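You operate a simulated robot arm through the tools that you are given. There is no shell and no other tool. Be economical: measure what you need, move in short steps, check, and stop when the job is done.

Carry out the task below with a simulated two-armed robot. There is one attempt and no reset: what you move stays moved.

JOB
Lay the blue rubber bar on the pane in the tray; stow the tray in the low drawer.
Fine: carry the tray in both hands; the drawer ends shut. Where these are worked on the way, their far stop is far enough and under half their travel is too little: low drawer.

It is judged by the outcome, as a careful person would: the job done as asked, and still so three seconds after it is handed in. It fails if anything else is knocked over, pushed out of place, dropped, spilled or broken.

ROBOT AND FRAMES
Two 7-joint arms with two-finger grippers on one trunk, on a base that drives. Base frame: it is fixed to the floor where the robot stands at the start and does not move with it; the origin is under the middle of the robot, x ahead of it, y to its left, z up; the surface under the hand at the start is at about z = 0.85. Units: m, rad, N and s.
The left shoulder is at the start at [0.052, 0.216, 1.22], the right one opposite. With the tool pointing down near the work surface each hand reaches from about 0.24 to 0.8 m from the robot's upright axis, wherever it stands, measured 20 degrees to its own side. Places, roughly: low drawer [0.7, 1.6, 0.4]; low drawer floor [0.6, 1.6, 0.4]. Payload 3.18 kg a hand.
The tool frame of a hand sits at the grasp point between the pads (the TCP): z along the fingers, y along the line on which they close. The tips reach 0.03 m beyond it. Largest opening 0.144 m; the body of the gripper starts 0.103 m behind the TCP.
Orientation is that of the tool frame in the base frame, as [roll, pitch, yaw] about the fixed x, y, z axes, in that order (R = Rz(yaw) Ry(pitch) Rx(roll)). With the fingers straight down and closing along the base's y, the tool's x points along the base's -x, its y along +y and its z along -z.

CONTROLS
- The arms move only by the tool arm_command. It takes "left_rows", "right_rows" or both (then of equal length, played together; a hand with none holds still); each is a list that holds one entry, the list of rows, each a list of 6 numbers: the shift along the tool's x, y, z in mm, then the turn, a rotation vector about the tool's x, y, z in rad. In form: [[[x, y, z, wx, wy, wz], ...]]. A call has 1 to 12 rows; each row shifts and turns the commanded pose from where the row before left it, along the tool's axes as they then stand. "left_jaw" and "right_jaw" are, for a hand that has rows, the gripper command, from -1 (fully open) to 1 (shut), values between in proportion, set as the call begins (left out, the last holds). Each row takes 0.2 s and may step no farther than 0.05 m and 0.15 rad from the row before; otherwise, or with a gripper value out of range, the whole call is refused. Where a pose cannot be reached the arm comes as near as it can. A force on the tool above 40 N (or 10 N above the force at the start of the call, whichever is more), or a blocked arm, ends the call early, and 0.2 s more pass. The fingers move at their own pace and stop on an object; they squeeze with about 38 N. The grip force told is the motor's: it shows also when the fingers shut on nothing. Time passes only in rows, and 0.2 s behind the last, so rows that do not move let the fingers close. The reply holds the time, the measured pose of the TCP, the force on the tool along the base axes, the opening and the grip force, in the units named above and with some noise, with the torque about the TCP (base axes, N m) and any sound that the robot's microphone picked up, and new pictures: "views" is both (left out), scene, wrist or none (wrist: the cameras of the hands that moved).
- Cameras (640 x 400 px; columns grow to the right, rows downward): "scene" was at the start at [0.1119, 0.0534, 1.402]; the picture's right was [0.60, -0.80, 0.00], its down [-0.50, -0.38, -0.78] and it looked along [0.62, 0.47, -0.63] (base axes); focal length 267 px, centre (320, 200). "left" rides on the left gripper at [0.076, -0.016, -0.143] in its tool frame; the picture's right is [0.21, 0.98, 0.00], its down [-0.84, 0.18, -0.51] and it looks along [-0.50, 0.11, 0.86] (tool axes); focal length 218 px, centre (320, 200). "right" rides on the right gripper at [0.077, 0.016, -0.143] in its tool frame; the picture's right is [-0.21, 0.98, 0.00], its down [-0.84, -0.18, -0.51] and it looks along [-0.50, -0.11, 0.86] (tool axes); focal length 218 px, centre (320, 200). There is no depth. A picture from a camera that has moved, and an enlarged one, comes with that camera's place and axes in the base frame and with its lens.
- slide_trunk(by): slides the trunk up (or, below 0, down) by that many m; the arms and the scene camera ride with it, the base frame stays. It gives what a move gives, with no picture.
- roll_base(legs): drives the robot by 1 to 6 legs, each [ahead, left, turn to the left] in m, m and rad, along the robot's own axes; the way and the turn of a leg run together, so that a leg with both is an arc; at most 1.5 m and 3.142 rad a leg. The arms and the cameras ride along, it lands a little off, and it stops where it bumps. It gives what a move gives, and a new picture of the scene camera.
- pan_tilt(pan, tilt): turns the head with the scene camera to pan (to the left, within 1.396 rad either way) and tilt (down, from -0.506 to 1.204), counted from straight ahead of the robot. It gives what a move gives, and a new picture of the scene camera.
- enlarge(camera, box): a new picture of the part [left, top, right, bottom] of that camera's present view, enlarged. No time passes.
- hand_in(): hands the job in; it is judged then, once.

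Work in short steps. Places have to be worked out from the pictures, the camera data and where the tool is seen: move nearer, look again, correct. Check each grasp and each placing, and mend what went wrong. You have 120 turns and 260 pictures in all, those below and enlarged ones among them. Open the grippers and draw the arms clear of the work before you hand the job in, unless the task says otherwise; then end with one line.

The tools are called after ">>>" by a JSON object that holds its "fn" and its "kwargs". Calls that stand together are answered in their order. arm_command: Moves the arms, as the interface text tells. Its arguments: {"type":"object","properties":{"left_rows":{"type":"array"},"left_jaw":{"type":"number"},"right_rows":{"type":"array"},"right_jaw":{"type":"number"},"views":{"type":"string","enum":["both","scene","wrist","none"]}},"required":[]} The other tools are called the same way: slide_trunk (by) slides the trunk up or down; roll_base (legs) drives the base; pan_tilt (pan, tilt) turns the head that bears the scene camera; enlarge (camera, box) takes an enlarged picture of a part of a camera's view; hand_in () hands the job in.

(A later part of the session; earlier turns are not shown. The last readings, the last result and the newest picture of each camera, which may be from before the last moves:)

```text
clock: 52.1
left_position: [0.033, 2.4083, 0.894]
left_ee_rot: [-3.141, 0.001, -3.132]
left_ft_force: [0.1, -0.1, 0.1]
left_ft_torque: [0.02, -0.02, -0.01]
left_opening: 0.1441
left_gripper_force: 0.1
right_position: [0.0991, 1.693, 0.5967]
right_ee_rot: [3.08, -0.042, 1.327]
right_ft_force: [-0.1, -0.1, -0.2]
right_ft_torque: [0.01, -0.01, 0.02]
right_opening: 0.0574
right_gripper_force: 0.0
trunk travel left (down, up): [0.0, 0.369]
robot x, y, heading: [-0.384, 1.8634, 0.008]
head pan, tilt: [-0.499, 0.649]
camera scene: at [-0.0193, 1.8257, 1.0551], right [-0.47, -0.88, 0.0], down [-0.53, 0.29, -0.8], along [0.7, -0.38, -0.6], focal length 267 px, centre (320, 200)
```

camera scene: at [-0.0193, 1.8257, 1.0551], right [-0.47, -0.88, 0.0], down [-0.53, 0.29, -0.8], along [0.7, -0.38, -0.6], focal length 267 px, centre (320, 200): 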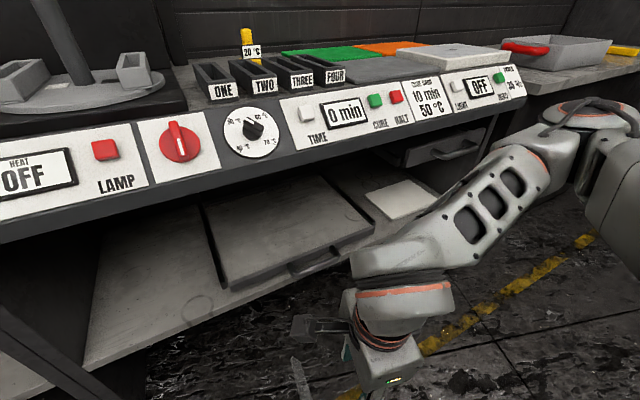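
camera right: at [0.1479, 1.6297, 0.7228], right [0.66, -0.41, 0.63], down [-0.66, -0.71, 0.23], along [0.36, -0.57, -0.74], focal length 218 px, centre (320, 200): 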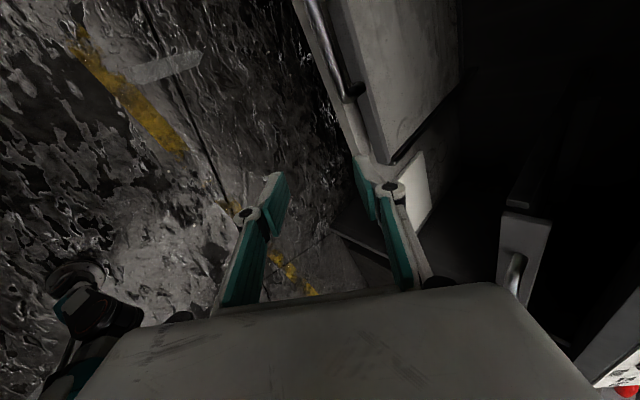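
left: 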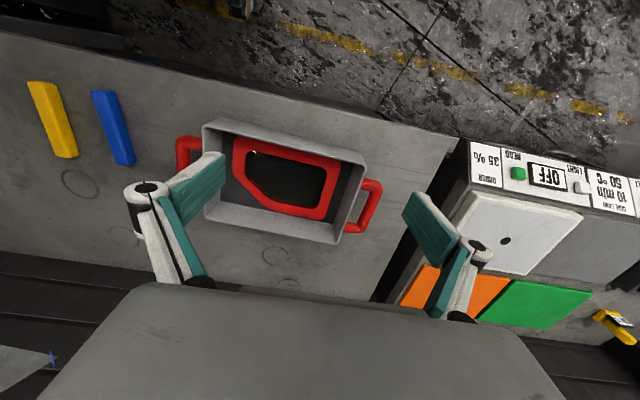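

Elbow is clear now. I straighten the yaw and tilt forward again.

>>> {"fn": "arm_command", "kwargs": {"right_rows": [[[0, 0, 0, 0, 0, -0.122], [0, 0, 0, 0, 0, -0.122], [-15, 0, 0, -0.121, 0, 0], [-15, 0, 0, -0.121, 0, 0], [-15, 0, 0, -0.121, 0, 0], [-15, 0, 0, -0.121, 0, 0], [-15, 0, 0, -0.121, 0, 0], [-15, 0, 0, -0.121, 0, 0], [0, 0, 0, 0, 0, 0]]]}}

```text
clock: 54.3
left_position: [0.0337, 2.4072, 0.8936]
left_ee_rot: [-3.141, 0.002, -3.134]
left_ft_force: [0.4, -0.6, 0.4]
left_ft_torque: [0.01, 0.01, 0.0]
left_opening: 0.144
left_gripper_force: 0.1
right_position: [0.1705, 1.7024, 0.5769]
right_ee_rot: [2.429, -0.038, 1.394]
right_ft_force: [0.2, 0.4, 1.0]
right_ft_torque: [-0.02, 0.0, 0.01]
right_opening: 0.0576
right_gripper_force: 0.1
right hand out of reach, approached as far as the arm can: row 3, 4, 5, 6, 7, 8
trunk travel left (down, up): [0.0, 0.369]
robot x, y, heading: [-0.3857, 1.859, 0.004]
head pan, tilt: [-0.499, 0.649]
stopped in row 9 (right hand): the arm was blocked; the commanded pose is now the measured one
camera scene: at [-0.0193, 1.8249, 1.0551], right [-0.47, -0.88, 0.0], down [-0.53, 0.29, -0.8], along [0.7, -0.38, -0.6], focal length 267 px, centre (320, 200)
camera right: at [0.1037, 1.789, 0.6976], right [0.69, -0.36, 0.63], down [-0.61, -0.76, 0.24], along [0.39, -0.55, -0.74], focal length 218 px, centre (320, 200)
```

scene: 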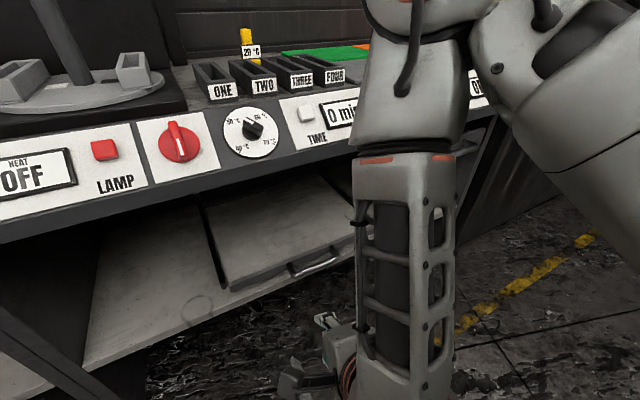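
right: 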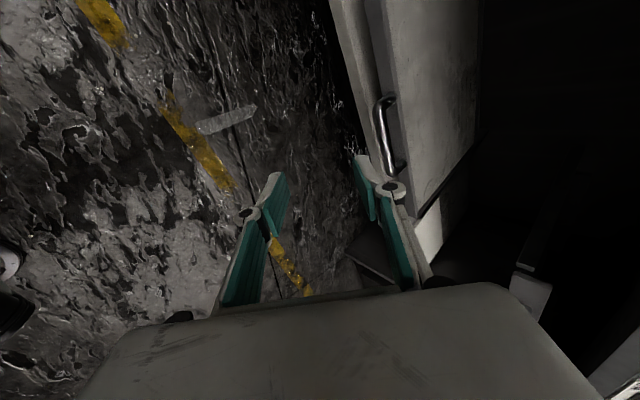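

The elbow swung up; the pose was at a joint limit this close to the body. I move the hand out toward the handle, where the arm should be easier, keeping the tilt.

>>> {"fn": "arm_command", "kwargs": {"right_rows": [[[-11, 16, 37, 0, 0, 0], [-11, 16, 37, 0, 0, 0], [-11, 16, 37, 0, 0, 0], [0, 0, 0, 0, 0, 0]]]}}

```text
clock: 55.3
left_position: [0.0336, 2.4071, 0.8929]
left_ee_rot: [-3.141, 0.001, -3.134]
left_ft_force: [-0.3, 1.0, -0.5]
left_ft_torque: [0.0, 0.02, -0.02]
left_opening: 0.144
left_gripper_force: 0.1
right_position: [0.283, 1.6932, 0.5519]
right_ee_rot: [2.437, -0.031, 1.4]
right_ft_force: [-0.2, -0.2, 0.8]
right_ft_torque: [0.0, 0.0, 0.01]
right_opening: 0.0575
right_gripper_force: 0.0
right hand out of reach, approached as far as the arm can: row 1, 2, 3
trunk travel left (down, up): [0.0, 0.369]
robot x, y, heading: [-0.3839, 1.8634, 0.005]
head pan, tilt: [-0.499, 0.649]
camera scene: at [-0.0193, 1.8251, 1.0552], right [-0.47, -0.88, 0.0], down [-0.53, 0.29, -0.8], along [0.7, -0.38, -0.6], focal length 267 px, centre (320, 200)
camera right: at [0.2165, 1.7781, 0.6721], right [0.7, -0.35, 0.63], down [-0.6, -0.76, 0.24], along [0.39, -0.55, -0.74], focal length 218 px, centre (320, 200)
```

scene: 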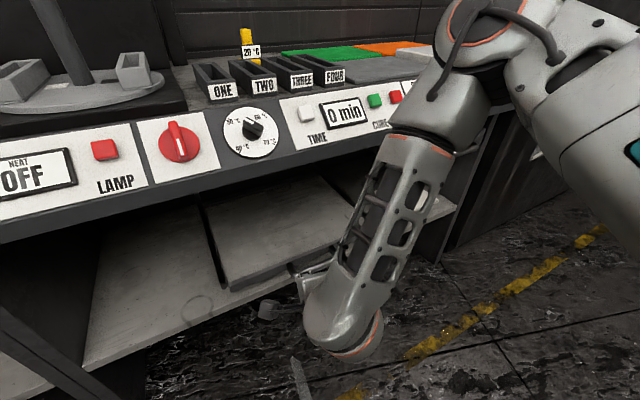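
right: 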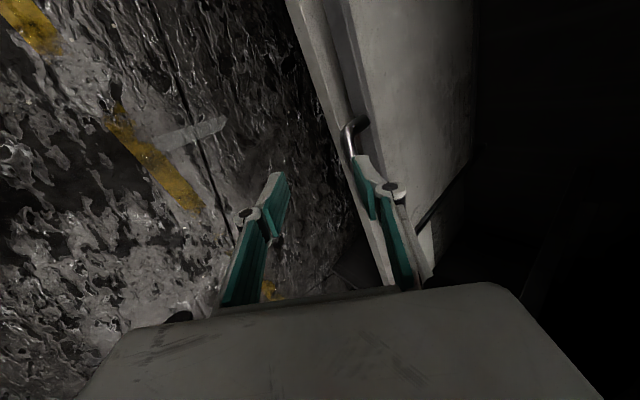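

The arm cannot get lower with the wrist rolled this way. I back off and roll the wrist half a turn through neutral to the other side.

>>> {"fn": "arm_command", "kwargs": {"right_rows": [[[0, 0, -40, 0, 0, -0.1], [0, 0, -40, 0, 0, -0.15], [0, 0, 0, 0, 0, -0.15], [0, 0, 0, 0, 0, -0.15], [0, 0, 0, 0, 0, -0.15], [0, 0, 0, 0, 0, -0.15], [0, 0, 0, 0, 0, -0.15], [0, 0, 0, 0, 0, -0.15], [0, 0, 0, 0, 0, -0.15], [0, 0, 0, 0, 0, -0.15], [0, 0, 0, 0, 0, -0.15], [0, 0, 0, 0, 0, 0]]], "views": "scene"}}

```text
clock: 57.9
left_position: [0.0344, 2.4063, 0.8932]
left_ee_rot: [-3.14, 0.002, -3.135]
left_ft_force: [0.3, 0.5, -0.2]
left_ft_torque: [-0.01, 0.02, 0.01]
left_opening: 0.1439
left_gripper_force: 0.0
right_position: [0.2316, 1.6984, 0.61]
right_ee_rot: [3.123, 0.71, 2.983]
right_ft_force: [-0.2, -0.1, 0.8]
right_ft_torque: [0.01, -0.02, 0.01]
right_opening: 0.0577
right_gripper_force: 0.0
trunk travel left (down, up): [0.0, 0.369]
robot x, y, heading: [-0.3873, 1.8643, 0.009]
head pan, tilt: [-0.499, 0.649]
camera scene: at [-0.0193, 1.8251, 1.0551], right [-0.47, -0.88, 0.0], down [-0.53, 0.29, -0.8], along [0.7, -0.38, -0.6], focal length 267 px, centre (320, 200)
```

scene: 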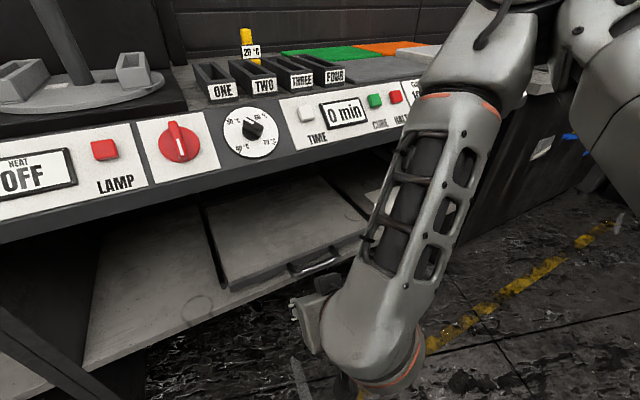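

Neutral roll reached. Continue rolling the other way.

>>> {"fn": "arm_command", "kwargs": {"right_rows": [[[0, 0, 0, 0, 0, -0.15], [0, 0, 0, 0, 0, -0.15], [0, 0, 0, 0, 0, -0.15], [0, 0, 0, 0, 0, -0.15], [0, 0, 0, 0, 0, -0.15], [0, 0, 0, 0, 0, -0.15], [0, 0, 0, 0, 0, -0.15], [0, 0, 0, 0, 0, -0.15], [0, 0, 0, 0, 0, -0.15], [0, 0, 0, 0, 0, -0.1], [0, 0, 0, 0, 0, 0]]], "views": "scene"}}

```text
clock: 60.3
left_position: [0.0338, 2.4068, 0.8927]
left_ee_rot: [-3.141, 0.002, -3.135]
left_ft_force: [0.5, 0.5, 0.2]
left_ft_torque: [0.01, 0.03, -0.02]
left_opening: 0.1439
left_gripper_force: 0.0
right_position: [0.2311, 1.699, 0.6113]
right_ee_rot: [-2.436, 0.093, -1.809]
right_ft_force: [0.7, 0.1, -0.1]
right_ft_torque: [0.02, 0.03, 0.03]
right_opening: 0.0577
right_gripper_force: 0.1
trunk travel left (down, up): [0.0, 0.369]
robot x, y, heading: [-0.3875, 1.8664, 0.007]
head pan, tilt: [-0.499, 0.649]
camera scene: at [-0.0193, 1.8251, 1.0551], right [-0.47, -0.88, 0.0], down [-0.53, 0.29, -0.8], along [0.7, -0.38, -0.6], focal length 267 px, centre (320, 200)
```

scene: 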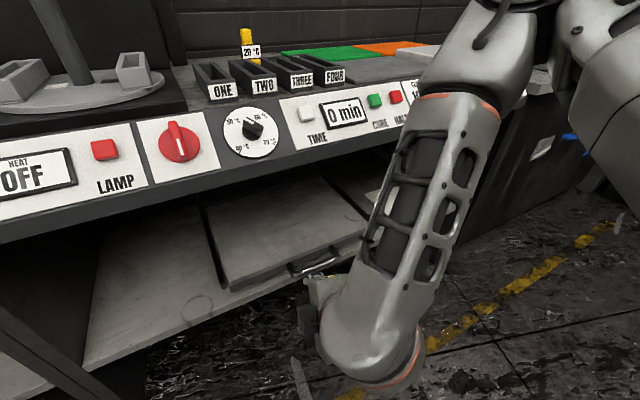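

That side works without limit. Move out and down toward the pre-grasp point (0.375, 1.60, 0.47).

>>> {"fn": "arm_command", "kwargs": {"right_rows": [[[15, -7.5, 42, 0, 0, 0], [15, -7.5, 42, 0, 0, 0], [15, -7.5, 42, 0, 0, 0], [0, 0, 0, 0, -0.04, -0.09], [0, 0, 0, 0, -0.04, -0.09], [0, 0, 0, 0, 0, 0]]]}}

```text
clock: 61.7
left_position: [0.033, 2.4061, 0.8934]
left_ee_rot: [-3.137, 0.002, -3.135]
left_ft_force: [0.4, 0.1, 0.1]
left_ft_torque: [0.01, 0.01, 0.01]
left_opening: 0.144
left_gripper_force: 0.1
right_position: [0.3494, 1.6684, 0.5601]
right_ee_rot: [-2.432, 0.034, -1.623]
right_ft_force: [-0.5, 0.6, 0.1]
right_ft_torque: [0.01, -0.02, 0.04]
right_opening: 0.0575
right_gripper_force: 0.1
right hand out of reach, approached as far as the arm can: row 2, 3, 4, 5
trunk travel left (down, up): [0.0, 0.369]
robot x, y, heading: [-0.3855, 1.8644, 0.008]
head pan, tilt: [-0.499, 0.649]
camera scene: at [-0.0193, 1.8251, 1.0551], right [-0.47, -0.88, 0.0], down [-0.53, 0.29, -0.8], along [0.7, -0.38, -0.6], focal length 267 px, centre (320, 200)
camera right: at [0.24, 1.5935, 0.6546], right [-0.73, 0.27, -0.63], down [-0.15, 0.83, 0.53], along [0.67, 0.48, -0.57], focal length 218 px, centre (320, 200)
```

scene: 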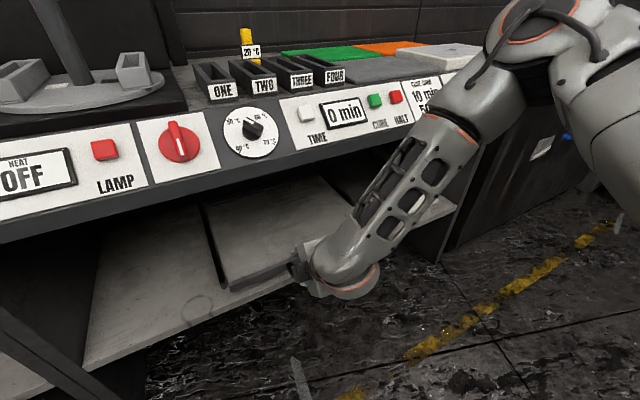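
right: 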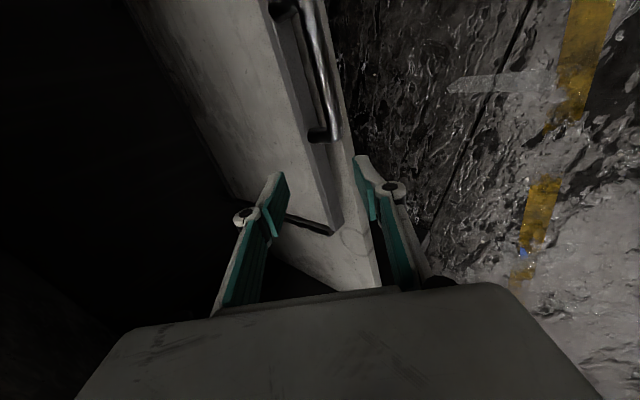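

Reach seems limited with the hand nearly in line with the forearm. I point the fingers steeper (about 20° from vertical) here first.

>>> {"fn": "arm_command", "kwargs": {"right_rows": [[[0, 0, 0, -0.13, 0, 0], [0, 0, 0, -0.13, 0, 0], [0, 0, 0, -0.13, 0, 0], [0, 0, 0, 0, 0, 0]]]}}

```text
clock: 62.7
left_position: [0.034, 2.4069, 0.8926]
left_ee_rot: [-3.138, 0.002, -3.135]
left_ft_force: [-0.2, 0.5, -0.5]
left_ft_torque: [-0.03, -0.02, -0.04]
left_opening: 0.144
left_gripper_force: 0.0
right_position: [0.3125, 1.6889, 0.5405]
right_ee_rot: [-2.787, 0.044, -1.63]
right_ft_force: [0.1, 0.7, -0.3]
right_ft_torque: [0.0, 0.04, 0.0]
right_opening: 0.0576
right_gripper_force: 0.0
right hand out of reach, approached as far as the arm can: row 3
trunk travel left (down, up): [0.0, 0.369]
robot x, y, heading: [-0.3856, 1.8637, 0.004]
head pan, tilt: [-0.499, 0.649]
camera scene: at [-0.0193, 1.825, 1.0551], right [-0.47, -0.88, 0.0], down [-0.53, 0.29, -0.8], along [0.7, -0.38, -0.6], focal length 267 px, centre (320, 200)
camera right: at [0.243, 1.6118, 0.6644], right [-0.9, 0.28, -0.33], down [0.04, 0.82, 0.57], along [0.43, 0.51, -0.75], focal length 218 px, centre (320, 200)
```

scene: 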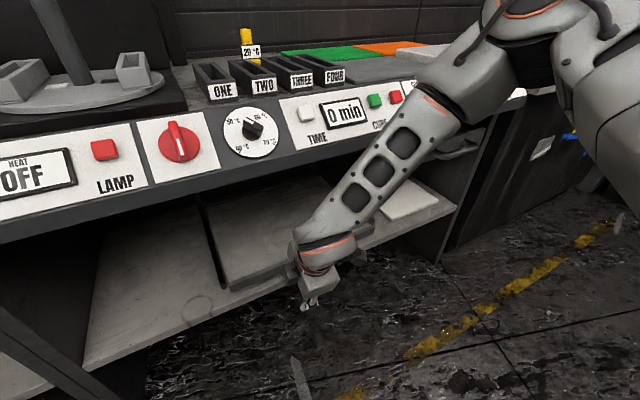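
right: 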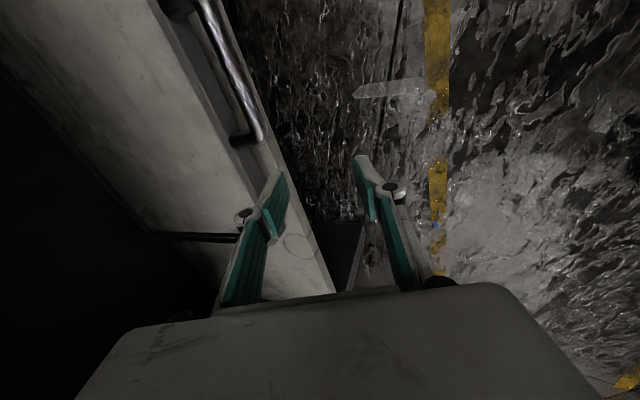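

The hand drifts left and stays high, as if the folded arm is at a joint limit. Raising the trunk a little will unfold the arm; I do that and then reach down again.

>>> {"fn": "slide_trunk", "kwargs": {"by": 0.12}}

>>> {"fn": "arm_command", "kwargs": {"right_rows": [[[20, 0, 40, 0, 0, 0], [20, 0, 40, 0, 0, 0], [20, 0, 40, 0, 0, 0], [20, 0, 40, 0, 0, 0], [0, 0, 0, 0, 0, 0]]]}}

```text
clock: 64.2
left_position: [0.0357, 2.4058, 1.0111]
left_ee_rot: [-3.141, -0.003, -3.135]
left_ft_force: [0.2, -0.3, -0.5]
left_ft_torque: [0.0, 0.04, 0.0]
left_opening: 0.1438
left_gripper_force: 0.0
right_position: [0.3547, 1.6896, 0.9137]
right_ee_rot: [-2.341, 0.068, -1.605]
right_ft_force: [0.5, 1.1, -0.5]
right_ft_torque: [0.0, 0.0, -0.01]
right_opening: 0.0577
right_gripper_force: 0.1
trunk travel left (down, up): [-0.12, 0.249]
robot x, y, heading: [-0.3859, 1.8637, 0.003]
head pan, tilt: [-0.499, 0.649]
```

```text
clock: 64.9
left_position: [0.0309, 2.4047, 1.0152]
left_ee_rot: [-3.14, 0.005, -3.138]
left_ft_force: [0.3, 0.1, -0.9]
left_ft_torque: [0.05, 0.06, 0.0]
left_opening: 0.1439
left_gripper_force: 0.1
right_position: [0.4083, 1.6577, 0.8585]
right_ee_rot: [-2.32, 0.082, -1.592]
right_ft_force: [-24.7, -0.5, 17.3]
right_ft_torque: [0.3, 0.32, 0.45]
right_opening: 0.0765
right_gripper_force: 9.6
right hand out of reach, approached as far as the arm can: row 2, 3
trunk travel left (down, up): [-0.12, 0.249]
robot x, y, heading: [-0.3877, 1.8666, 0.001]
head pan, tilt: [-0.499, 0.649]
stopped in row 3 (right hand): the force on the tool passed its limit at 47 N (the readings are from after the stop); the commanded pose is now the measured one
camera scene: at [-0.137, 1.8235, 1.2116], right [-0.48, -0.88, 0.0], down [-0.53, 0.29, -0.8], along [0.7, -0.38, -0.6], focal length 267 px, centre (320, 200)
camera right: at [0.2897, 1.5766, 0.9355], right [-0.66, 0.28, -0.7], down [-0.23, 0.81, 0.54], along [0.71, 0.52, -0.47], focal length 218 px, centre (320, 200)
```

scene: 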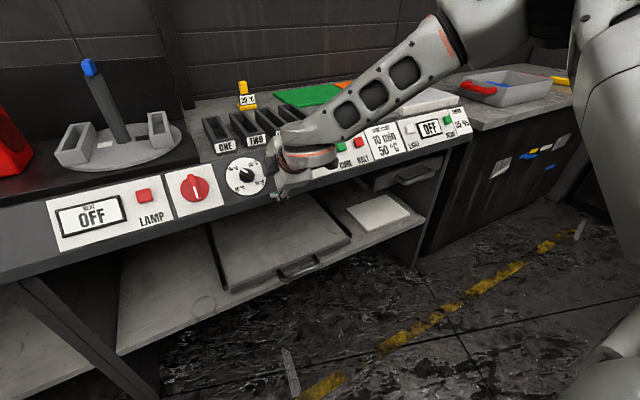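
right: 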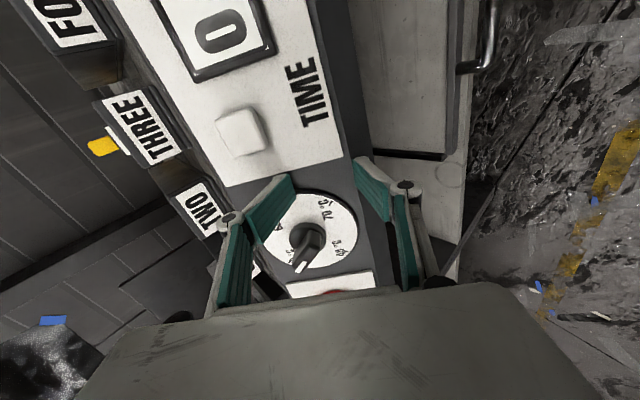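

The hand swung up during the trunk slide and touched the panel. I back straight away from it.

>>> {"fn": "arm_command", "kwargs": {"right_rows": [[[0, 27, -29, 0, 0, 0], [0, 27, -29, 0, 0, 0], [0, 27, -29, 0, 0, 0], [0, 27, -29, 0, 0, 0], [0, 0, 0, 0, 0, 0]]]}}

>>> {"fn": "enlarge", "kwargs": {"camera": "scene", "box": [180, 100, 420, 250]}}

```text
clock: 66.1
left_position: [0.0336, 2.4066, 1.0131]
left_ee_rot: [-3.139, 0.0, -3.138]
left_ft_force: [-0.2, -0.1, 0.5]
left_ft_torque: [-0.03, -0.01, 0.02]
left_opening: 0.1443
left_gripper_force: 0.0
right_position: [0.2524, 1.6607, 0.8518]
right_ee_rot: [-2.329, 0.079, -1.595]
right_ft_force: [0.2, 1.1, -0.1]
right_ft_torque: [-0.02, -0.04, -0.03]
right_opening: 0.0577
right_gripper_force: 0.1
trunk travel left (down, up): [-0.12, 0.249]
robot x, y, heading: [-0.3848, 1.8666, 0.0]
head pan, tilt: [-0.499, 0.649]
camera scene: at [-0.1323, 1.8243, 1.21], right [-0.48, -0.88, 0.0], down [-0.53, 0.29, -0.8], along [0.7, -0.38, -0.6], focal length 267 px, centre (320, 200)
camera right: at [0.1361, 1.5803, 0.9309], right [-0.66, 0.28, -0.69], down [-0.23, 0.81, 0.54], along [0.71, 0.52, -0.47], focal length 218 px, centre (320, 200)
```

scene: 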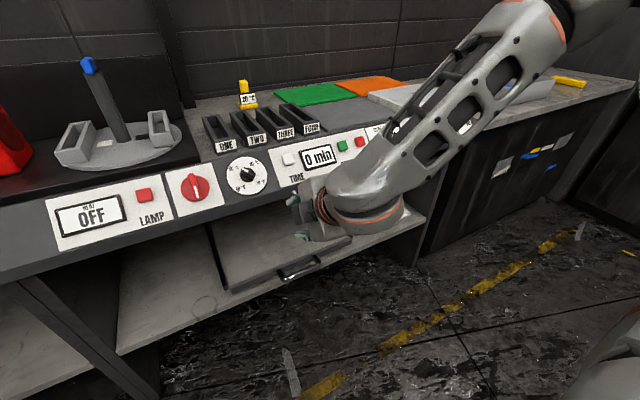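
right: 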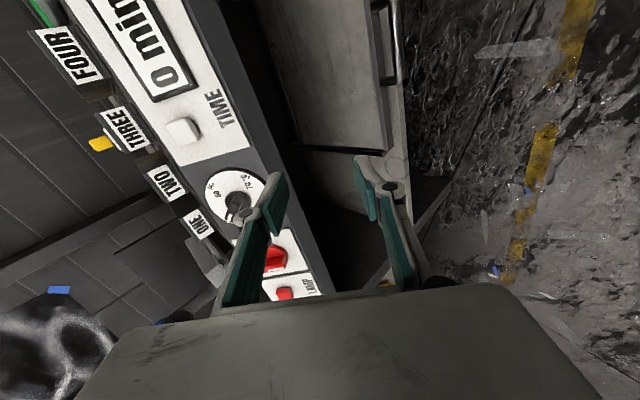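

```text
2.67 times, centred on (300, 175) of scene
camera zoom: at [-0.1323, 1.8243, 1.21], right [-0.48, -0.88, 0.0], down [-0.53, 0.29, -0.8], along [0.7, -0.38, -0.6], focal length 713 px, centre (373, 267)
```

zoom: 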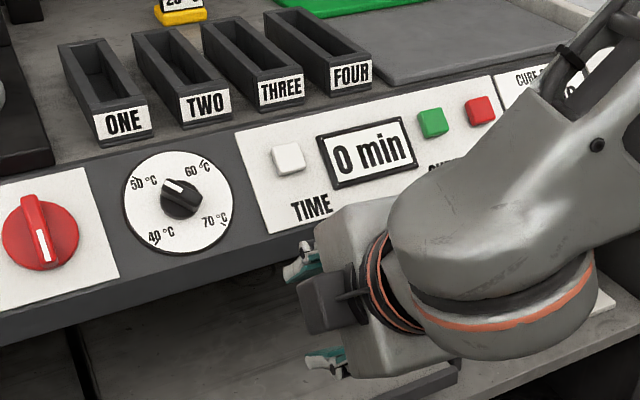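

Knob and displays look unchanged. With the trunk at mid height I lower the hand straight down, staying well in front of the bench.

>>> {"fn": "arm_command", "kwargs": {"right_rows": [[[3, 32, 30, 0, 0, 0], [3, 32, 30, 0, 0, 0], [3, 32, 30, 0, 0, 0], [3, 32, 30, 0, 0, 0], [3, 32, 30, 0, 0, 0], [3, 32, 30, 0, 0, 0], [0, 0, 0, 0, 0, 0]]], "views": "scene"}}

```text
clock: 67.7
left_position: [0.0344, 2.4061, 1.0127]
left_ee_rot: [-3.14, 0.002, -3.136]
left_ft_force: [-0.1, 0.4, -0.4]
left_ft_torque: [0.02, 0.03, 0.0]
left_opening: 0.1438
left_gripper_force: 0.1
right_position: [0.3007, 1.7229, 0.6742]
right_ee_rot: [-2.38, 0.053, -1.624]
right_ft_force: [0.6, -0.2, 0.6]
right_ft_torque: [0.0, 0.01, -0.04]
right_opening: 0.0579
right_gripper_force: 0.1
right hand out of reach, approached as far as the arm can: row 2, 3, 4, 5, 6
trunk travel left (down, up): [-0.12, 0.249]
robot x, y, heading: [-0.3854, 1.8654, 0.001]
head pan, tilt: [-0.499, 0.649]
camera scene: at [-0.1335, 1.8243, 1.2106], right [-0.48, -0.88, 0.0], down [-0.53, 0.29, -0.8], along [0.7, -0.38, -0.6], focal length 267 px, centre (320, 200)
```

scene: 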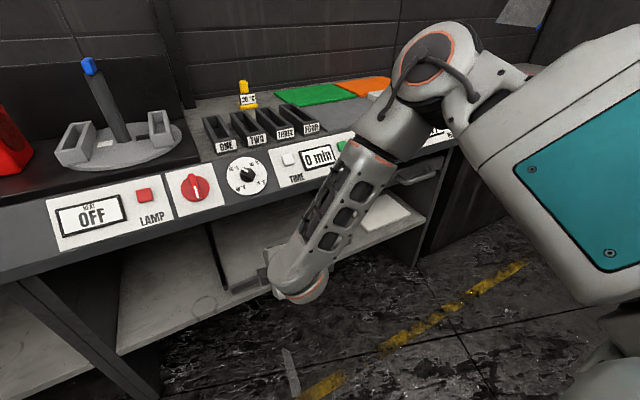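

The rolled-and-tilted pose folds this arm badly. Better plan: turn the robot to face along the bench (heading −90°), so that a neutral left hand already closes across the handle bar. First I unroll the right hand and draw it up and back.

>>> {"fn": "arm_command", "kwargs": {"right_rows": [[[0, 0, -40, 0, 0, 0.1], [0, 0, -40, 0, 0, 0.15], [0, 0, -40, 0, 0, 0.15], [0, 0, 0, 0, 0, 0.15], [0, 0, 0, 0, 0, 0.15], [0, 0, 0, 0, 0, 0.15], [0, 0, 0, 0, 0, 0.15], [0, 0, 0, 0, 0, 0.15], [0, 0, 0, 0, 0, 0.15], [0, 0, 0, 0, 0, 0.15], [0, 0, 0, 0, 0, 0.12], [0, 0, 0, 0, 0, 0]]], "views": "none"}}

```text
clock: 70.3
left_position: [0.0353, 2.407, 1.0129]
left_ee_rot: [-3.14, 0.0, -3.135]
left_ft_force: [0.3, 0.6, 0.1]
left_ft_torque: [-0.01, 0.0, -0.02]
left_opening: 0.144
left_gripper_force: 0.0
right_position: [0.2154, 1.7205, 0.7583]
right_ee_rot: [3.069, 0.761, 3.04]
right_ft_force: [-0.4, -0.4, 0.0]
right_ft_torque: [-0.03, 0.0, 0.04]
right_opening: 0.0578
right_gripper_force: 0.1
trunk travel left (down, up): [-0.12, 0.249]
robot x, y, heading: [-0.3867, 1.8627, 0.0]
head pan, tilt: [-0.499, 0.649]
```

>>> {"fn": "arm_command", "kwargs": {"right_rows": [[[0, 0, -10, 0, 0.127, 0], [0, 0, -10, 0, 0.127, 0], [0, 0, -10, 0, 0.127, 0], [0, 0, -10, 0, 0.127, 0], [0, 0, -10, 0, 0.127, 0], [0, 0, -10, 0, 0.127, 0], [40, 0, -20, 0, 0, 0], [40, 0, -20, 0, 0, 0], [40, 0, -20, 0, 0, 0], [40, -20, -20, 0, 0, 0], [20, -30, 0, 0, 0, 0], [0, 0, 0, 0, 0, 0]]], "views": "scene"}}

```text
clock: 72.9
left_position: [0.0342, 2.4053, 1.013]
left_ee_rot: [-3.139, 0.001, -3.136]
left_ft_force: [1.0, -0.3, -0.5]
left_ft_torque: [0.01, -0.05, -0.01]
left_opening: 0.1439
left_gripper_force: 0.0
right_position: [0.0054, 1.6748, 0.8881]
right_ee_rot: [3.091, -0.002, 3.092]
right_ft_force: [0.1, 0.1, 0.0]
right_ft_torque: [0.0, 0.02, -0.02]
right_opening: 0.0578
right_gripper_force: 0.2
trunk travel left (down, up): [-0.12, 0.249]
robot x, y, heading: [-0.3831, 1.8606, 0.005]
head pan, tilt: [-0.499, 0.649]
camera scene: at [-0.1327, 1.8247, 1.2101], right [-0.48, -0.88, 0.0], down [-0.53, 0.29, -0.8], along [0.7, -0.38, -0.6], focal length 267 px, centre (320, 200)
```

scene: 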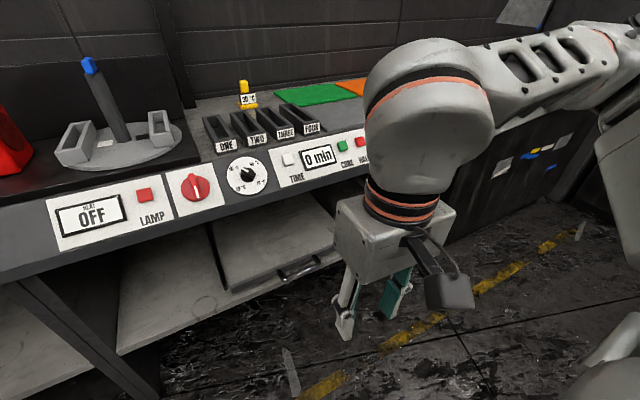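

Right hand is neutral again. I tuck the left hand in, raise the right a bit, before turning the robot.

>>> {"fn": "arm_command", "kwargs": {"left_rows": [[[5, -48, 0, 0, 0, 0], [5, -48, 0, 0, 0, 0], [5, -48, 0, 0, 0, 0], [5, -48, 0, 0, 0, 0], [5, -48, 0, 0, 0, 0], [0, 0, 0, 0, 0, 0]]], "right_rows": [[[0, 0, -25, 0, 0, 0], [0, 0, -25, 0, 0, 0], [0, 0, -25, 0, 0, 0], [0, 0, -25, 0, 0, 0], [0, 0, 0, 0, 0, 0], [0, 0, 0, 0, 0, 0]]], "views": "none"}}

>>> {"fn": "roll_base", "kwargs": {"legs": [[0.2, 0.15, 0], [0, 0, -0.785]]}}

```text
clock: 74.3
left_position: [0.0069, 2.2361, 1.0555]
left_ee_rot: [-3.136, -0.004, 3.14]
left_ft_force: [0.3, -0.6, 0.4]
left_ft_torque: [0.04, 0.0, -0.01]
left_opening: 0.144
left_gripper_force: 0.1
left hand out of reach, approached as far as the arm can: row 3, 4, 5
right_position: [0.0077, 1.67, 0.9887]
right_ee_rot: [3.091, 0.0, 3.091]
right_ft_force: [-1.0, 0.5, 0.8]
right_ft_torque: [-0.03, -0.01, -0.03]
right_opening: 0.0577
right_gripper_force: 0.1
trunk travel left (down, up): [-0.12, 0.249]
robot x, y, heading: [-0.3848, 1.8617, 0.001]
head pan, tilt: [-0.499, 0.649]
```

```text
clock: 78.3
left_position: [0.3533, 2.0032, 1.0554]
left_ee_rot: [-3.134, -0.002, 2.356]
left_ft_force: [0.2, -0.2, 0.3]
left_ft_torque: [0.04, 0.0, -0.02]
left_opening: 0.1439
left_gripper_force: 0.0
right_position: [-0.0455, 1.6004, 0.9894]
right_ee_rot: [3.091, 0.002, 2.307]
right_ft_force: [0.5, -0.1, 0.0]
right_ft_torque: [0.0, 0.01, 0.02]
right_opening: 0.0575
right_gripper_force: 0.1
trunk travel left (down, up): [-0.12, 0.249]
robot x, y, heading: [-0.1877, 2.0175, -0.777]
head pan, tilt: [-0.499, 0.649]
camera scene: at [-0.0374, 1.8076, 1.2102], right [-0.96, -0.29, 0.0], down [-0.17, 0.58, -0.8], along [0.23, -0.76, -0.6], focal length 267 px, centre (320, 200)
```

scene: 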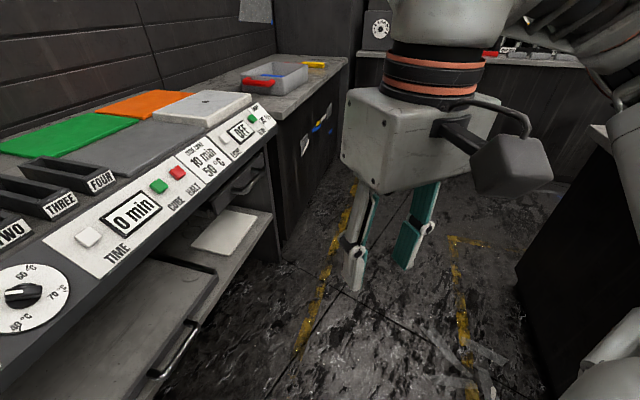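

Turning is clear so far. I finish the turn.

>>> {"fn": "roll_base", "kwargs": {"legs": [[0, 0, -0.79]]}}

>>> {"fn": "pan_tilt", "kwargs": {"pan": 0.7, "tilt": 0.75}}

```text
clock: 80.8
left_position: [0.1906, 1.6247, 1.0567]
left_ee_rot: [-3.135, -0.005, 1.578]
left_ft_force: [-0.2, -0.6, 0.4]
left_ft_torque: [-0.01, -0.03, -0.02]
left_opening: 0.1438
left_gripper_force: 0.0
right_position: [-0.3755, 1.6199, 0.99]
right_ee_rot: [3.091, -0.001, 1.528]
right_ft_force: [-0.2, -0.5, 0.4]
right_ft_torque: [-0.01, 0.0, -0.02]
right_opening: 0.0578
right_gripper_force: 0.0
trunk travel left (down, up): [-0.12, 0.249]
robot x, y, heading: [-0.186, 2.0127, -1.559]
head pan, tilt: [-0.499, 0.649]
camera scene: at [-0.2261, 1.7619, 1.2102], right [-0.88, 0.47, 0.0], down [0.28, 0.53, -0.8], along [-0.37, -0.7, -0.6], focal length 267 px, centre (320, 200)
```

scene: 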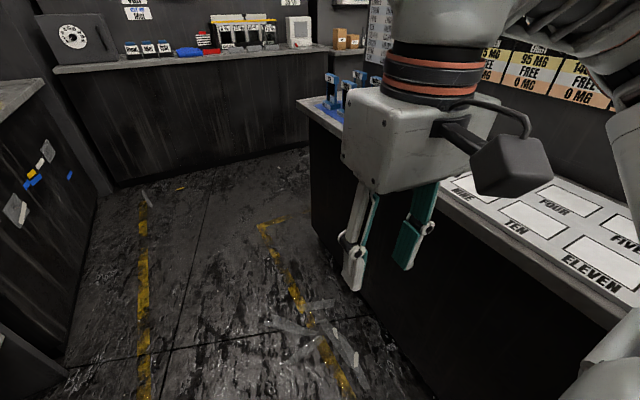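

```text
clock: 82.2
left_position: [0.1904, 1.6253, 1.0546]
left_ee_rot: [-3.135, -0.005, 1.579]
left_ft_force: [0.3, 0.2, -0.4]
left_ft_torque: [0.02, -0.04, 0.01]
left_opening: 0.144
left_gripper_force: 0.0
right_position: [-0.375, 1.6187, 0.9889]
right_ee_rot: [3.091, 0.0, 1.53]
right_ft_force: [0.1, -0.2, -0.5]
right_ft_torque: [0.03, 0.0, -0.01]
right_opening: 0.0577
right_gripper_force: 0.1
trunk travel left (down, up): [-0.12, 0.249]
robot x, y, heading: [-0.1874, 2.0121, -1.557]
head pan, tilt: [0.7, 0.75]
camera scene: at [-0.1311, 1.7759, 1.2016], right [-0.76, -0.65, 0.0], down [-0.45, 0.52, -0.73], along [0.48, -0.55, -0.68], focal length 267 px, centre (320, 200)
```

scene: 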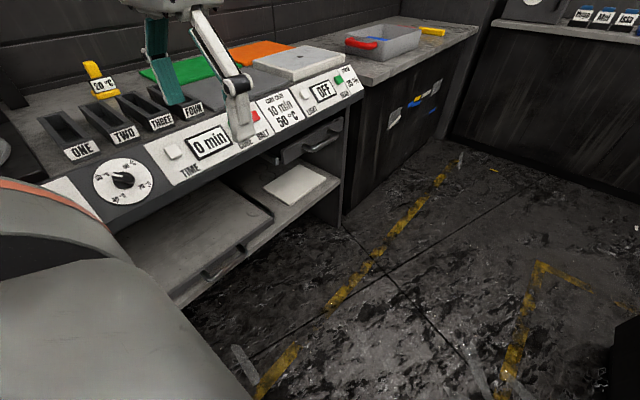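

Facing along the bench, the left hand now closes across x. I lower the left hand straight down in front of the drawer.

>>> {"fn": "arm_command", "kwargs": {"left_rows": [[[0, 0, 45, 0, 0, 0], [0, 0, 45, 0, 0, 0], [0, 0, 45, 0, 0, 0], [0, 0, 45, 0, 0, 0], [0, 0, 45, 0, 0, 0], [0, 0, 45, 0, 0, 0], [0, 0, 45, 0, 0, 0], [0, 0, 45, 0, 0, 0], [0, 0, 45, 0, 0, 0], [0, 0, 45, 0, 0, 0], [0, 0, 40, 0, 0, 0], [0, 0, 0, 0, 0, 0]]], "left_jaw": 0.15}}

```text
clock: 84.8
left_position: [0.3395, 1.6263, 0.6386]
left_ee_rot: [-3.137, -0.003, 1.577]
left_ft_force: [0.8, -0.9, 0.8]
left_ft_torque: [-0.02, -0.01, 0.01]
left_opening: 0.0612
left_gripper_force: 0.0
left hand out of reach, approached as far as the arm can: row 1, 2, 3, 4, 5, 6, 7, 8, 9
right_position: [-0.377, 1.6202, 0.9888]
right_ee_rot: [3.091, 0.002, 1.53]
right_ft_force: [0.1, -1.1, -0.1]
right_ft_torque: [0.01, 0.03, 0.01]
right_opening: 0.0577
right_gripper_force: 0.1
trunk travel left (down, up): [-0.12, 0.249]
robot x, y, heading: [-0.1859, 2.0113, -1.562]
head pan, tilt: [0.7, 0.75]
camera scene: at [-0.1312, 1.7767, 1.202], right [-0.76, -0.65, 0.0], down [-0.45, 0.52, -0.73], along [0.48, -0.55, -0.68], focal length 267 px, centre (320, 200)
camera left: at [0.323, 1.7022, 0.7803], right [0.98, 0.22, -0.01], down [0.19, -0.84, 0.51], along [0.1, -0.49, -0.86], focal length 218 px, centre (320, 200)
```

scene: 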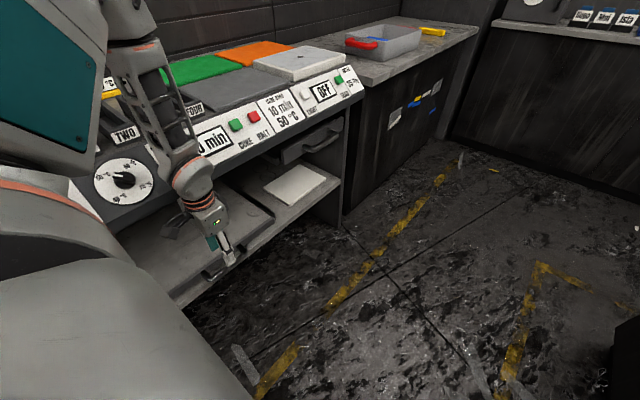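
left: 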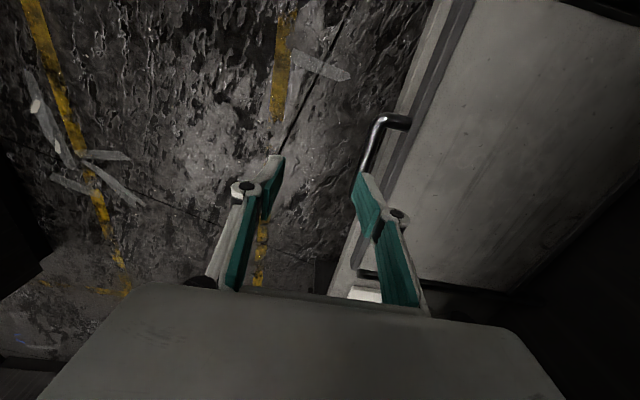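

The hand settled at (0.34, 1.626, 0.64), just before the handle. I tilt the fingers toward the drawer by 0.6 rad so the forearm stays clear of the counter.

>>> {"fn": "arm_command", "kwargs": {"left_rows": [[[0, 0, 0, -0.15, 0, 0], [0, 0, 0, -0.15, 0, 0], [0, 0, 0, -0.15, 0, 0], [0, 0, 0, -0.15, 0, 0], [0, 0, 0, 0, 0, 0]]]}}

```text
clock: 86.0
left_position: [0.3396, 1.6108, 0.6376]
left_ee_rot: [2.61, 0.062, 1.579]
left_ft_force: [-0.1, -0.3, -0.3]
left_ft_torque: [-0.01, -0.05, 0.01]
left_opening: 0.0615
left_gripper_force: 0.0
left hand out of reach, approached as far as the arm can: row 1, 2
right_position: [-0.3759, 1.618, 0.9897]
right_ee_rot: [3.09, 0.0, 1.528]
right_ft_force: [-0.1, -0.5, 0.2]
right_ft_torque: [-0.01, 0.03, 0.01]
right_opening: 0.0574
right_gripper_force: 0.1
trunk travel left (down, up): [-0.12, 0.249]
robot x, y, heading: [-0.1864, 2.0137, -1.558]
head pan, tilt: [0.7, 0.75]
camera scene: at [-0.1309, 1.7765, 1.2018], right [-0.76, -0.65, 0.0], down [-0.45, 0.52, -0.73], along [0.48, -0.55, -0.68], focal length 267 px, centre (320, 200)
camera left: at [0.2533, 1.6926, 0.7461], right [0.84, 0.25, 0.48], down [-0.09, -0.81, 0.58], along [0.53, -0.53, -0.66], focal length 218 px, centre (320, 200)
```

scene: 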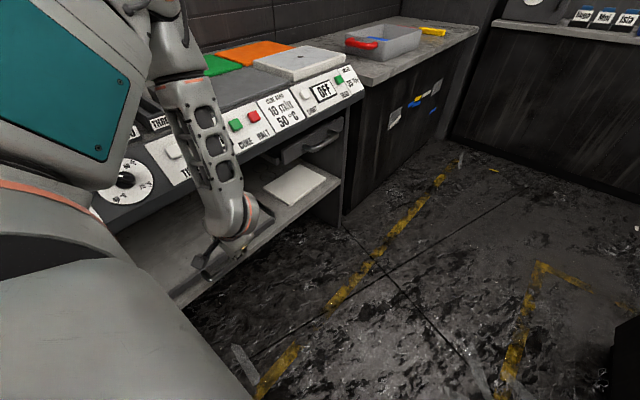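
left: 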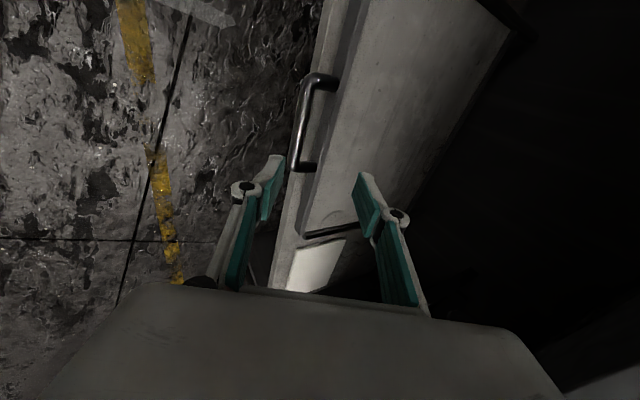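

Handle bar now measures x≈0.45, y 1.51–1.66. I move to the pre-grasp about 8 cm short of it.

>>> {"fn": "arm_command", "kwargs": {"left_rows": [[[0, -6.4, 41, 0, 0, 0], [0, -6.4, 41, 0, 0, 0], [0, -6.4, 41, 0, 0, 0], [0, -6.4, 41, 0, 0, 0], [0, 0, 0, 0, 0, 0]]]}}

```text
clock: 87.2
left_position: [0.402, 1.6013, 0.4847]
left_ee_rot: [2.611, 0.062, 1.579]
left_ft_force: [-1.5, 0.2, 0.7]
left_ft_torque: [0.0, 0.0, -0.04]
left_opening: 0.0609
left_gripper_force: 0.1
right_position: [-0.3771, 1.6183, 0.9886]
right_ee_rot: [3.09, 0.0, 1.53]
right_ft_force: [0.4, 0.2, 0.5]
right_ft_torque: [0.03, -0.02, 0.03]
right_opening: 0.0577
right_gripper_force: 0.1
trunk travel left (down, up): [-0.12, 0.249]
robot x, y, heading: [-0.1875, 2.0134, -1.555]
head pan, tilt: [0.7, 0.75]
camera scene: at [-0.1312, 1.7763, 1.2018], right [-0.76, -0.65, 0.0], down [-0.45, 0.52, -0.73], along [0.48, -0.55, -0.68], focal length 267 px, centre (320, 200)
camera left: at [0.3146, 1.6833, 0.5929], right [0.84, 0.25, 0.48], down [-0.09, -0.81, 0.58], along [0.53, -0.53, -0.66], focal length 218 px, centre (320, 200)
```

scene: 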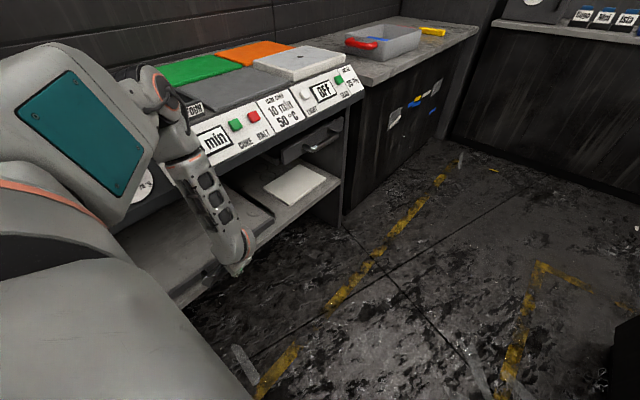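
left: 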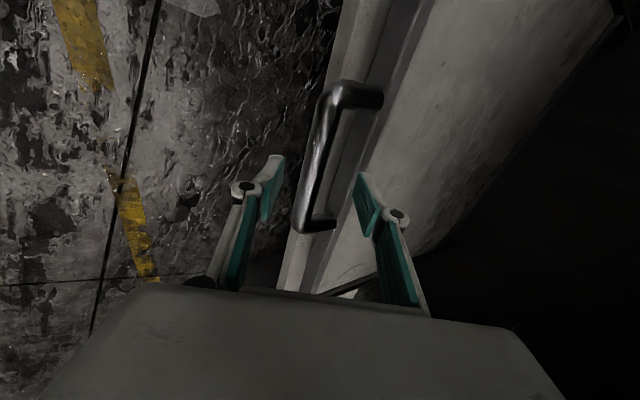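

Tracking is exact and the bar lies between the finger lines. I advance 50 mm and look.

>>> {"fn": "arm_command", "kwargs": {"left_rows": [[[0, -3, 25, 0, 0, 0], [0, -2, 25, 0, 0, 0], [0, 0, 0, 0, 0, 0]]], "views": "wrist"}}

```text
clock: 88.0
left_position: [0.4248, 1.5969, 0.4435]
left_ee_rot: [2.612, 0.062, 1.583]
left_ft_force: [-1.6, -0.3, -0.1]
left_ft_torque: [0.0, 0.0, -0.05]
left_opening: 0.0629
left_gripper_force: 0.1
left hand out of reach, approached as far as the arm can: row 2
right_position: [-0.3758, 1.6189, 0.9889]
right_ee_rot: [3.091, 0.0, 1.529]
right_ft_force: [0.1, -0.9, 0.2]
right_ft_torque: [-0.01, 0.03, 0.04]
right_opening: 0.0576
right_gripper_force: 0.1
trunk travel left (down, up): [-0.12, 0.249]
robot x, y, heading: [-0.1836, 2.0136, -1.558]
head pan, tilt: [0.7, 0.75]
camera left: at [0.3369, 1.6792, 0.5526], right [0.84, 0.25, 0.48], down [-0.09, -0.81, 0.58], along [0.53, -0.53, -0.66], focal length 218 px, centre (320, 200)
```

left: 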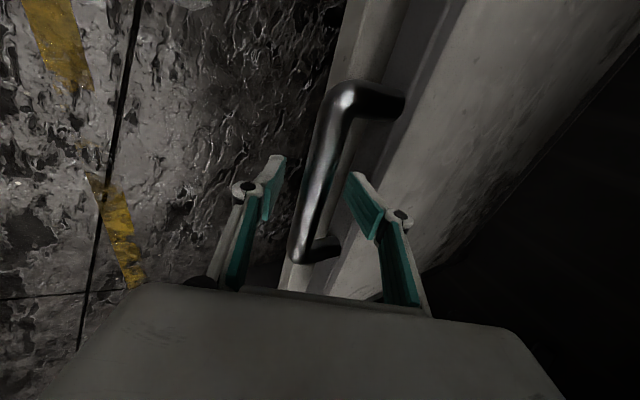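

The inner finger is near the drawer front. I narrow the jaw to ~36 mm and advance 25 mm more over the bar.

>>> {"fn": "arm_command", "kwargs": {"left_rows": [[[0, 0, 0, 0, 0, 0], [0, 0, 0, 0, 0, 0], [0, -2, 8, 0, 0, 0], [0, 0, 8, 0, 0, 0], [0, 0, 6, 0, 0, 0], [0, 0, 0, 0, 0, 0]]], "left_jaw": 0.5, "views": "wrist"}}

```text
clock: 89.4
left_position: [0.4309, 1.5951, 0.4424]
left_ee_rot: [2.614, 0.061, 1.579]
left_ft_force: [-19.0, 2.3, -4.2]
left_ft_torque: [0.08, 0.24, -0.26]
left_opening: 0.0422
left_gripper_force: 3.7
left hand out of reach, approached as far as the arm can: row 3, 4, 5
right_position: [-0.3763, 1.6179, 0.9881]
right_ee_rot: [3.091, -0.003, 1.529]
right_ft_force: [1.0, -0.2, -0.5]
right_ft_torque: [0.0, 0.02, 0.01]
right_opening: 0.0574
right_gripper_force: 0.0
trunk travel left (down, up): [-0.12, 0.249]
robot x, y, heading: [-0.185, 2.0133, -1.562]
head pan, tilt: [0.7, 0.75]
camera left: at [0.3449, 1.6766, 0.5514], right [0.84, 0.24, 0.48], down [-0.09, -0.81, 0.58], along [0.53, -0.53, -0.66], focal length 218 px, centre (320, 200)
```

left: 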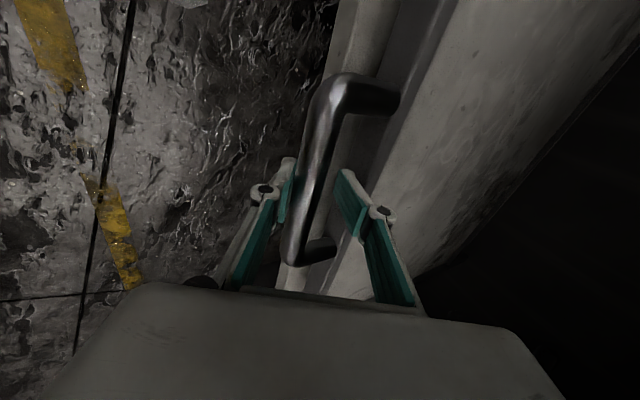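

The hand hits its lower reach limit here and leans on the bar. I back off 40 mm, lower the trunk by 0.05, and check.

>>> {"fn": "arm_command", "kwargs": {"left_rows": [[[0, -8, -10, 0, 0, 0], [0, 0, -35, 0, 0, 0], [0, 0, 0, 0, 0, 0]]], "views": "none"}}

>>> {"fn": "slide_trunk", "kwargs": {"by": -0.05}}

```text
clock: 90.2
left_position: [0.4063, 1.5978, 0.4773]
left_ee_rot: [2.611, 0.063, 1.58]
left_ft_force: [0.1, 0.0, 0.0]
left_ft_torque: [0.0, -0.02, -0.03]
left_opening: 0.0361
left_gripper_force: 0.0
right_position: [-0.376, 1.6185, 0.9885]
right_ee_rot: [3.092, 0.0, 1.528]
right_ft_force: [0.5, -0.4, 0.5]
right_ft_torque: [0.02, -0.02, -0.01]
right_opening: 0.0575
right_gripper_force: 0.1
trunk travel left (down, up): [-0.12, 0.249]
robot x, y, heading: [-0.1878, 2.0103, -1.56]
head pan, tilt: [0.7, 0.75]
```

```text
clock: 91.1
left_position: [0.3971, 1.5926, 0.43]
left_ee_rot: [2.611, 0.061, 1.573]
left_ft_force: [0.4, 0.3, 0.1]
left_ft_torque: [0.0, 0.0, 0.03]
left_opening: 0.0363
left_gripper_force: 0.1
right_position: [-0.3814, 1.618, 0.9376]
right_ee_rot: [3.086, -0.002, 1.527]
right_ft_force: [0.5, 0.4, 0.0]
right_ft_torque: [0.04, 0.0, -0.03]
right_opening: 0.0573
right_gripper_force: 0.1
trunk travel left (down, up): [-0.07, 0.299]
robot x, y, heading: [-0.188, 2.0129, -1.565]
head pan, tilt: [0.7, 0.75]
```

Bar centre is judged near (0.437, 0.41). I realign and come in along the finger axis.

>>> {"fn": "arm_command", "kwargs": {"left_rows": [[[0, 24, -27, 0, 0, 0], [0, 0, 0, 0, 0, 0], [0, 0, 15, 0, 0, 0], [0, 0, 10, 0, 0, 0], [0, 0, 0, 0, 0, 0]]], "views": "wrist"}}

```text
clock: 92.3
left_position: [0.4177, 1.5955, 0.4544]
left_ee_rot: [2.602, 0.075, 1.576]
left_ft_force: [-0.6, -0.2, 0.4]
left_ft_torque: [-0.01, 0.01, -0.01]
left_opening: 0.0361
left_gripper_force: 0.0
right_position: [-0.3859, 1.6243, 0.9412]
right_ee_rot: [3.08, 0.01, 1.529]
right_ft_force: [-1.0, -0.4, 0.7]
right_ft_torque: [0.01, -0.01, 0.02]
right_opening: 0.0574
right_gripper_force: 0.1
trunk travel left (down, up): [-0.07, 0.299]
robot x, y, heading: [-0.1858, 2.0129, -1.56]
head pan, tilt: [0.7, 0.75]
camera left: at [0.3296, 1.6791, 0.5598], right [0.84, 0.25, 0.49], down [-0.1, -0.8, 0.59], along [0.54, -0.54, -0.65], focal length 218 px, centre (320, 200)
```

left: 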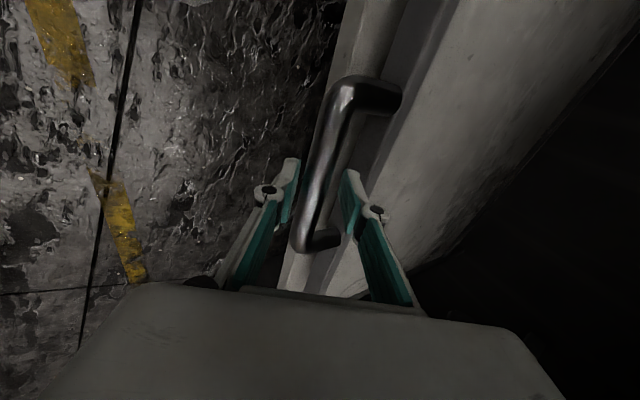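

Bar is centred between the fingers. Advance ~25 mm.

>>> {"fn": "arm_command", "kwargs": {"left_rows": [[[0, 0, 9, 0, 0, 0], [0, 0, 9, 0, 0, 0], [0, 0, 8, 0, 0, 0], [0, 0, 0, 0, 0, 0]]], "views": "wrist"}}

```text
clock: 93.3
left_position: [0.4256, 1.5908, 0.4412]
left_ee_rot: [2.596, 0.085, 1.572]
left_ft_force: [0.0, -0.9, -0.2]
left_ft_torque: [-0.01, -0.02, 0.0]
left_opening: 0.0362
left_gripper_force: 0.1
right_position: [-0.3948, 1.6264, 0.9404]
right_ee_rot: [3.07, 0.012, 1.526]
right_ft_force: [0.0, -0.3, 0.4]
right_ft_torque: [0.0, -0.03, 0.01]
right_opening: 0.0574
right_gripper_force: 0.1
trunk travel left (down, up): [-0.07, 0.299]
robot x, y, heading: [-0.1865, 2.0126, -1.557]
head pan, tilt: [0.7, 0.75]
camera left: at [0.3376, 1.6763, 0.5459], right [0.83, 0.25, 0.49], down [-0.11, -0.8, 0.6], along [0.54, -0.55, -0.64], focal length 218 px, centre (320, 200)
```

left: 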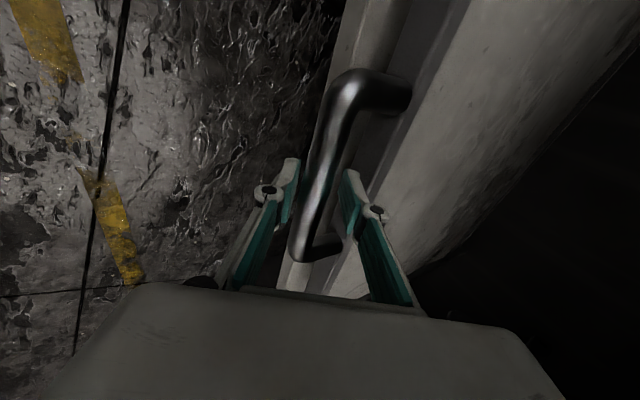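

The hand lags and the body shifts a bit, so something of the arm may be leaning on the bench. I look at the scene.

>>> {"fn": "enlarge", "kwargs": {"camera": "scene", "box": [80, 40, 320, 300]}}

```text
1.54 times, centred on (200, 170) of scene
camera zoom: at [-0.1523, 1.7317, 1.142], right [-0.76, -0.65, -0.01], down [-0.43, 0.51, -0.75], along [0.49, -0.56, -0.67], focal length 411 px, centre (505, 246)
```

zoom: 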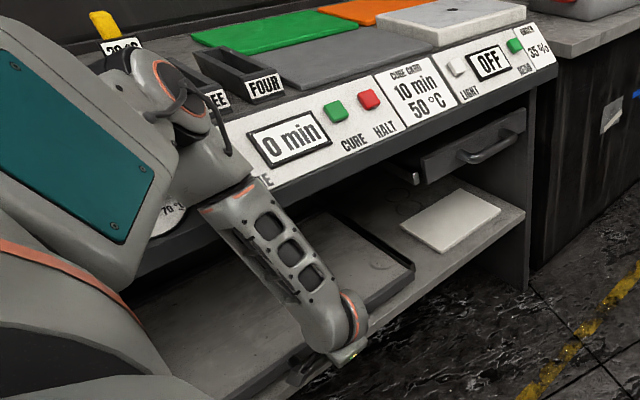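

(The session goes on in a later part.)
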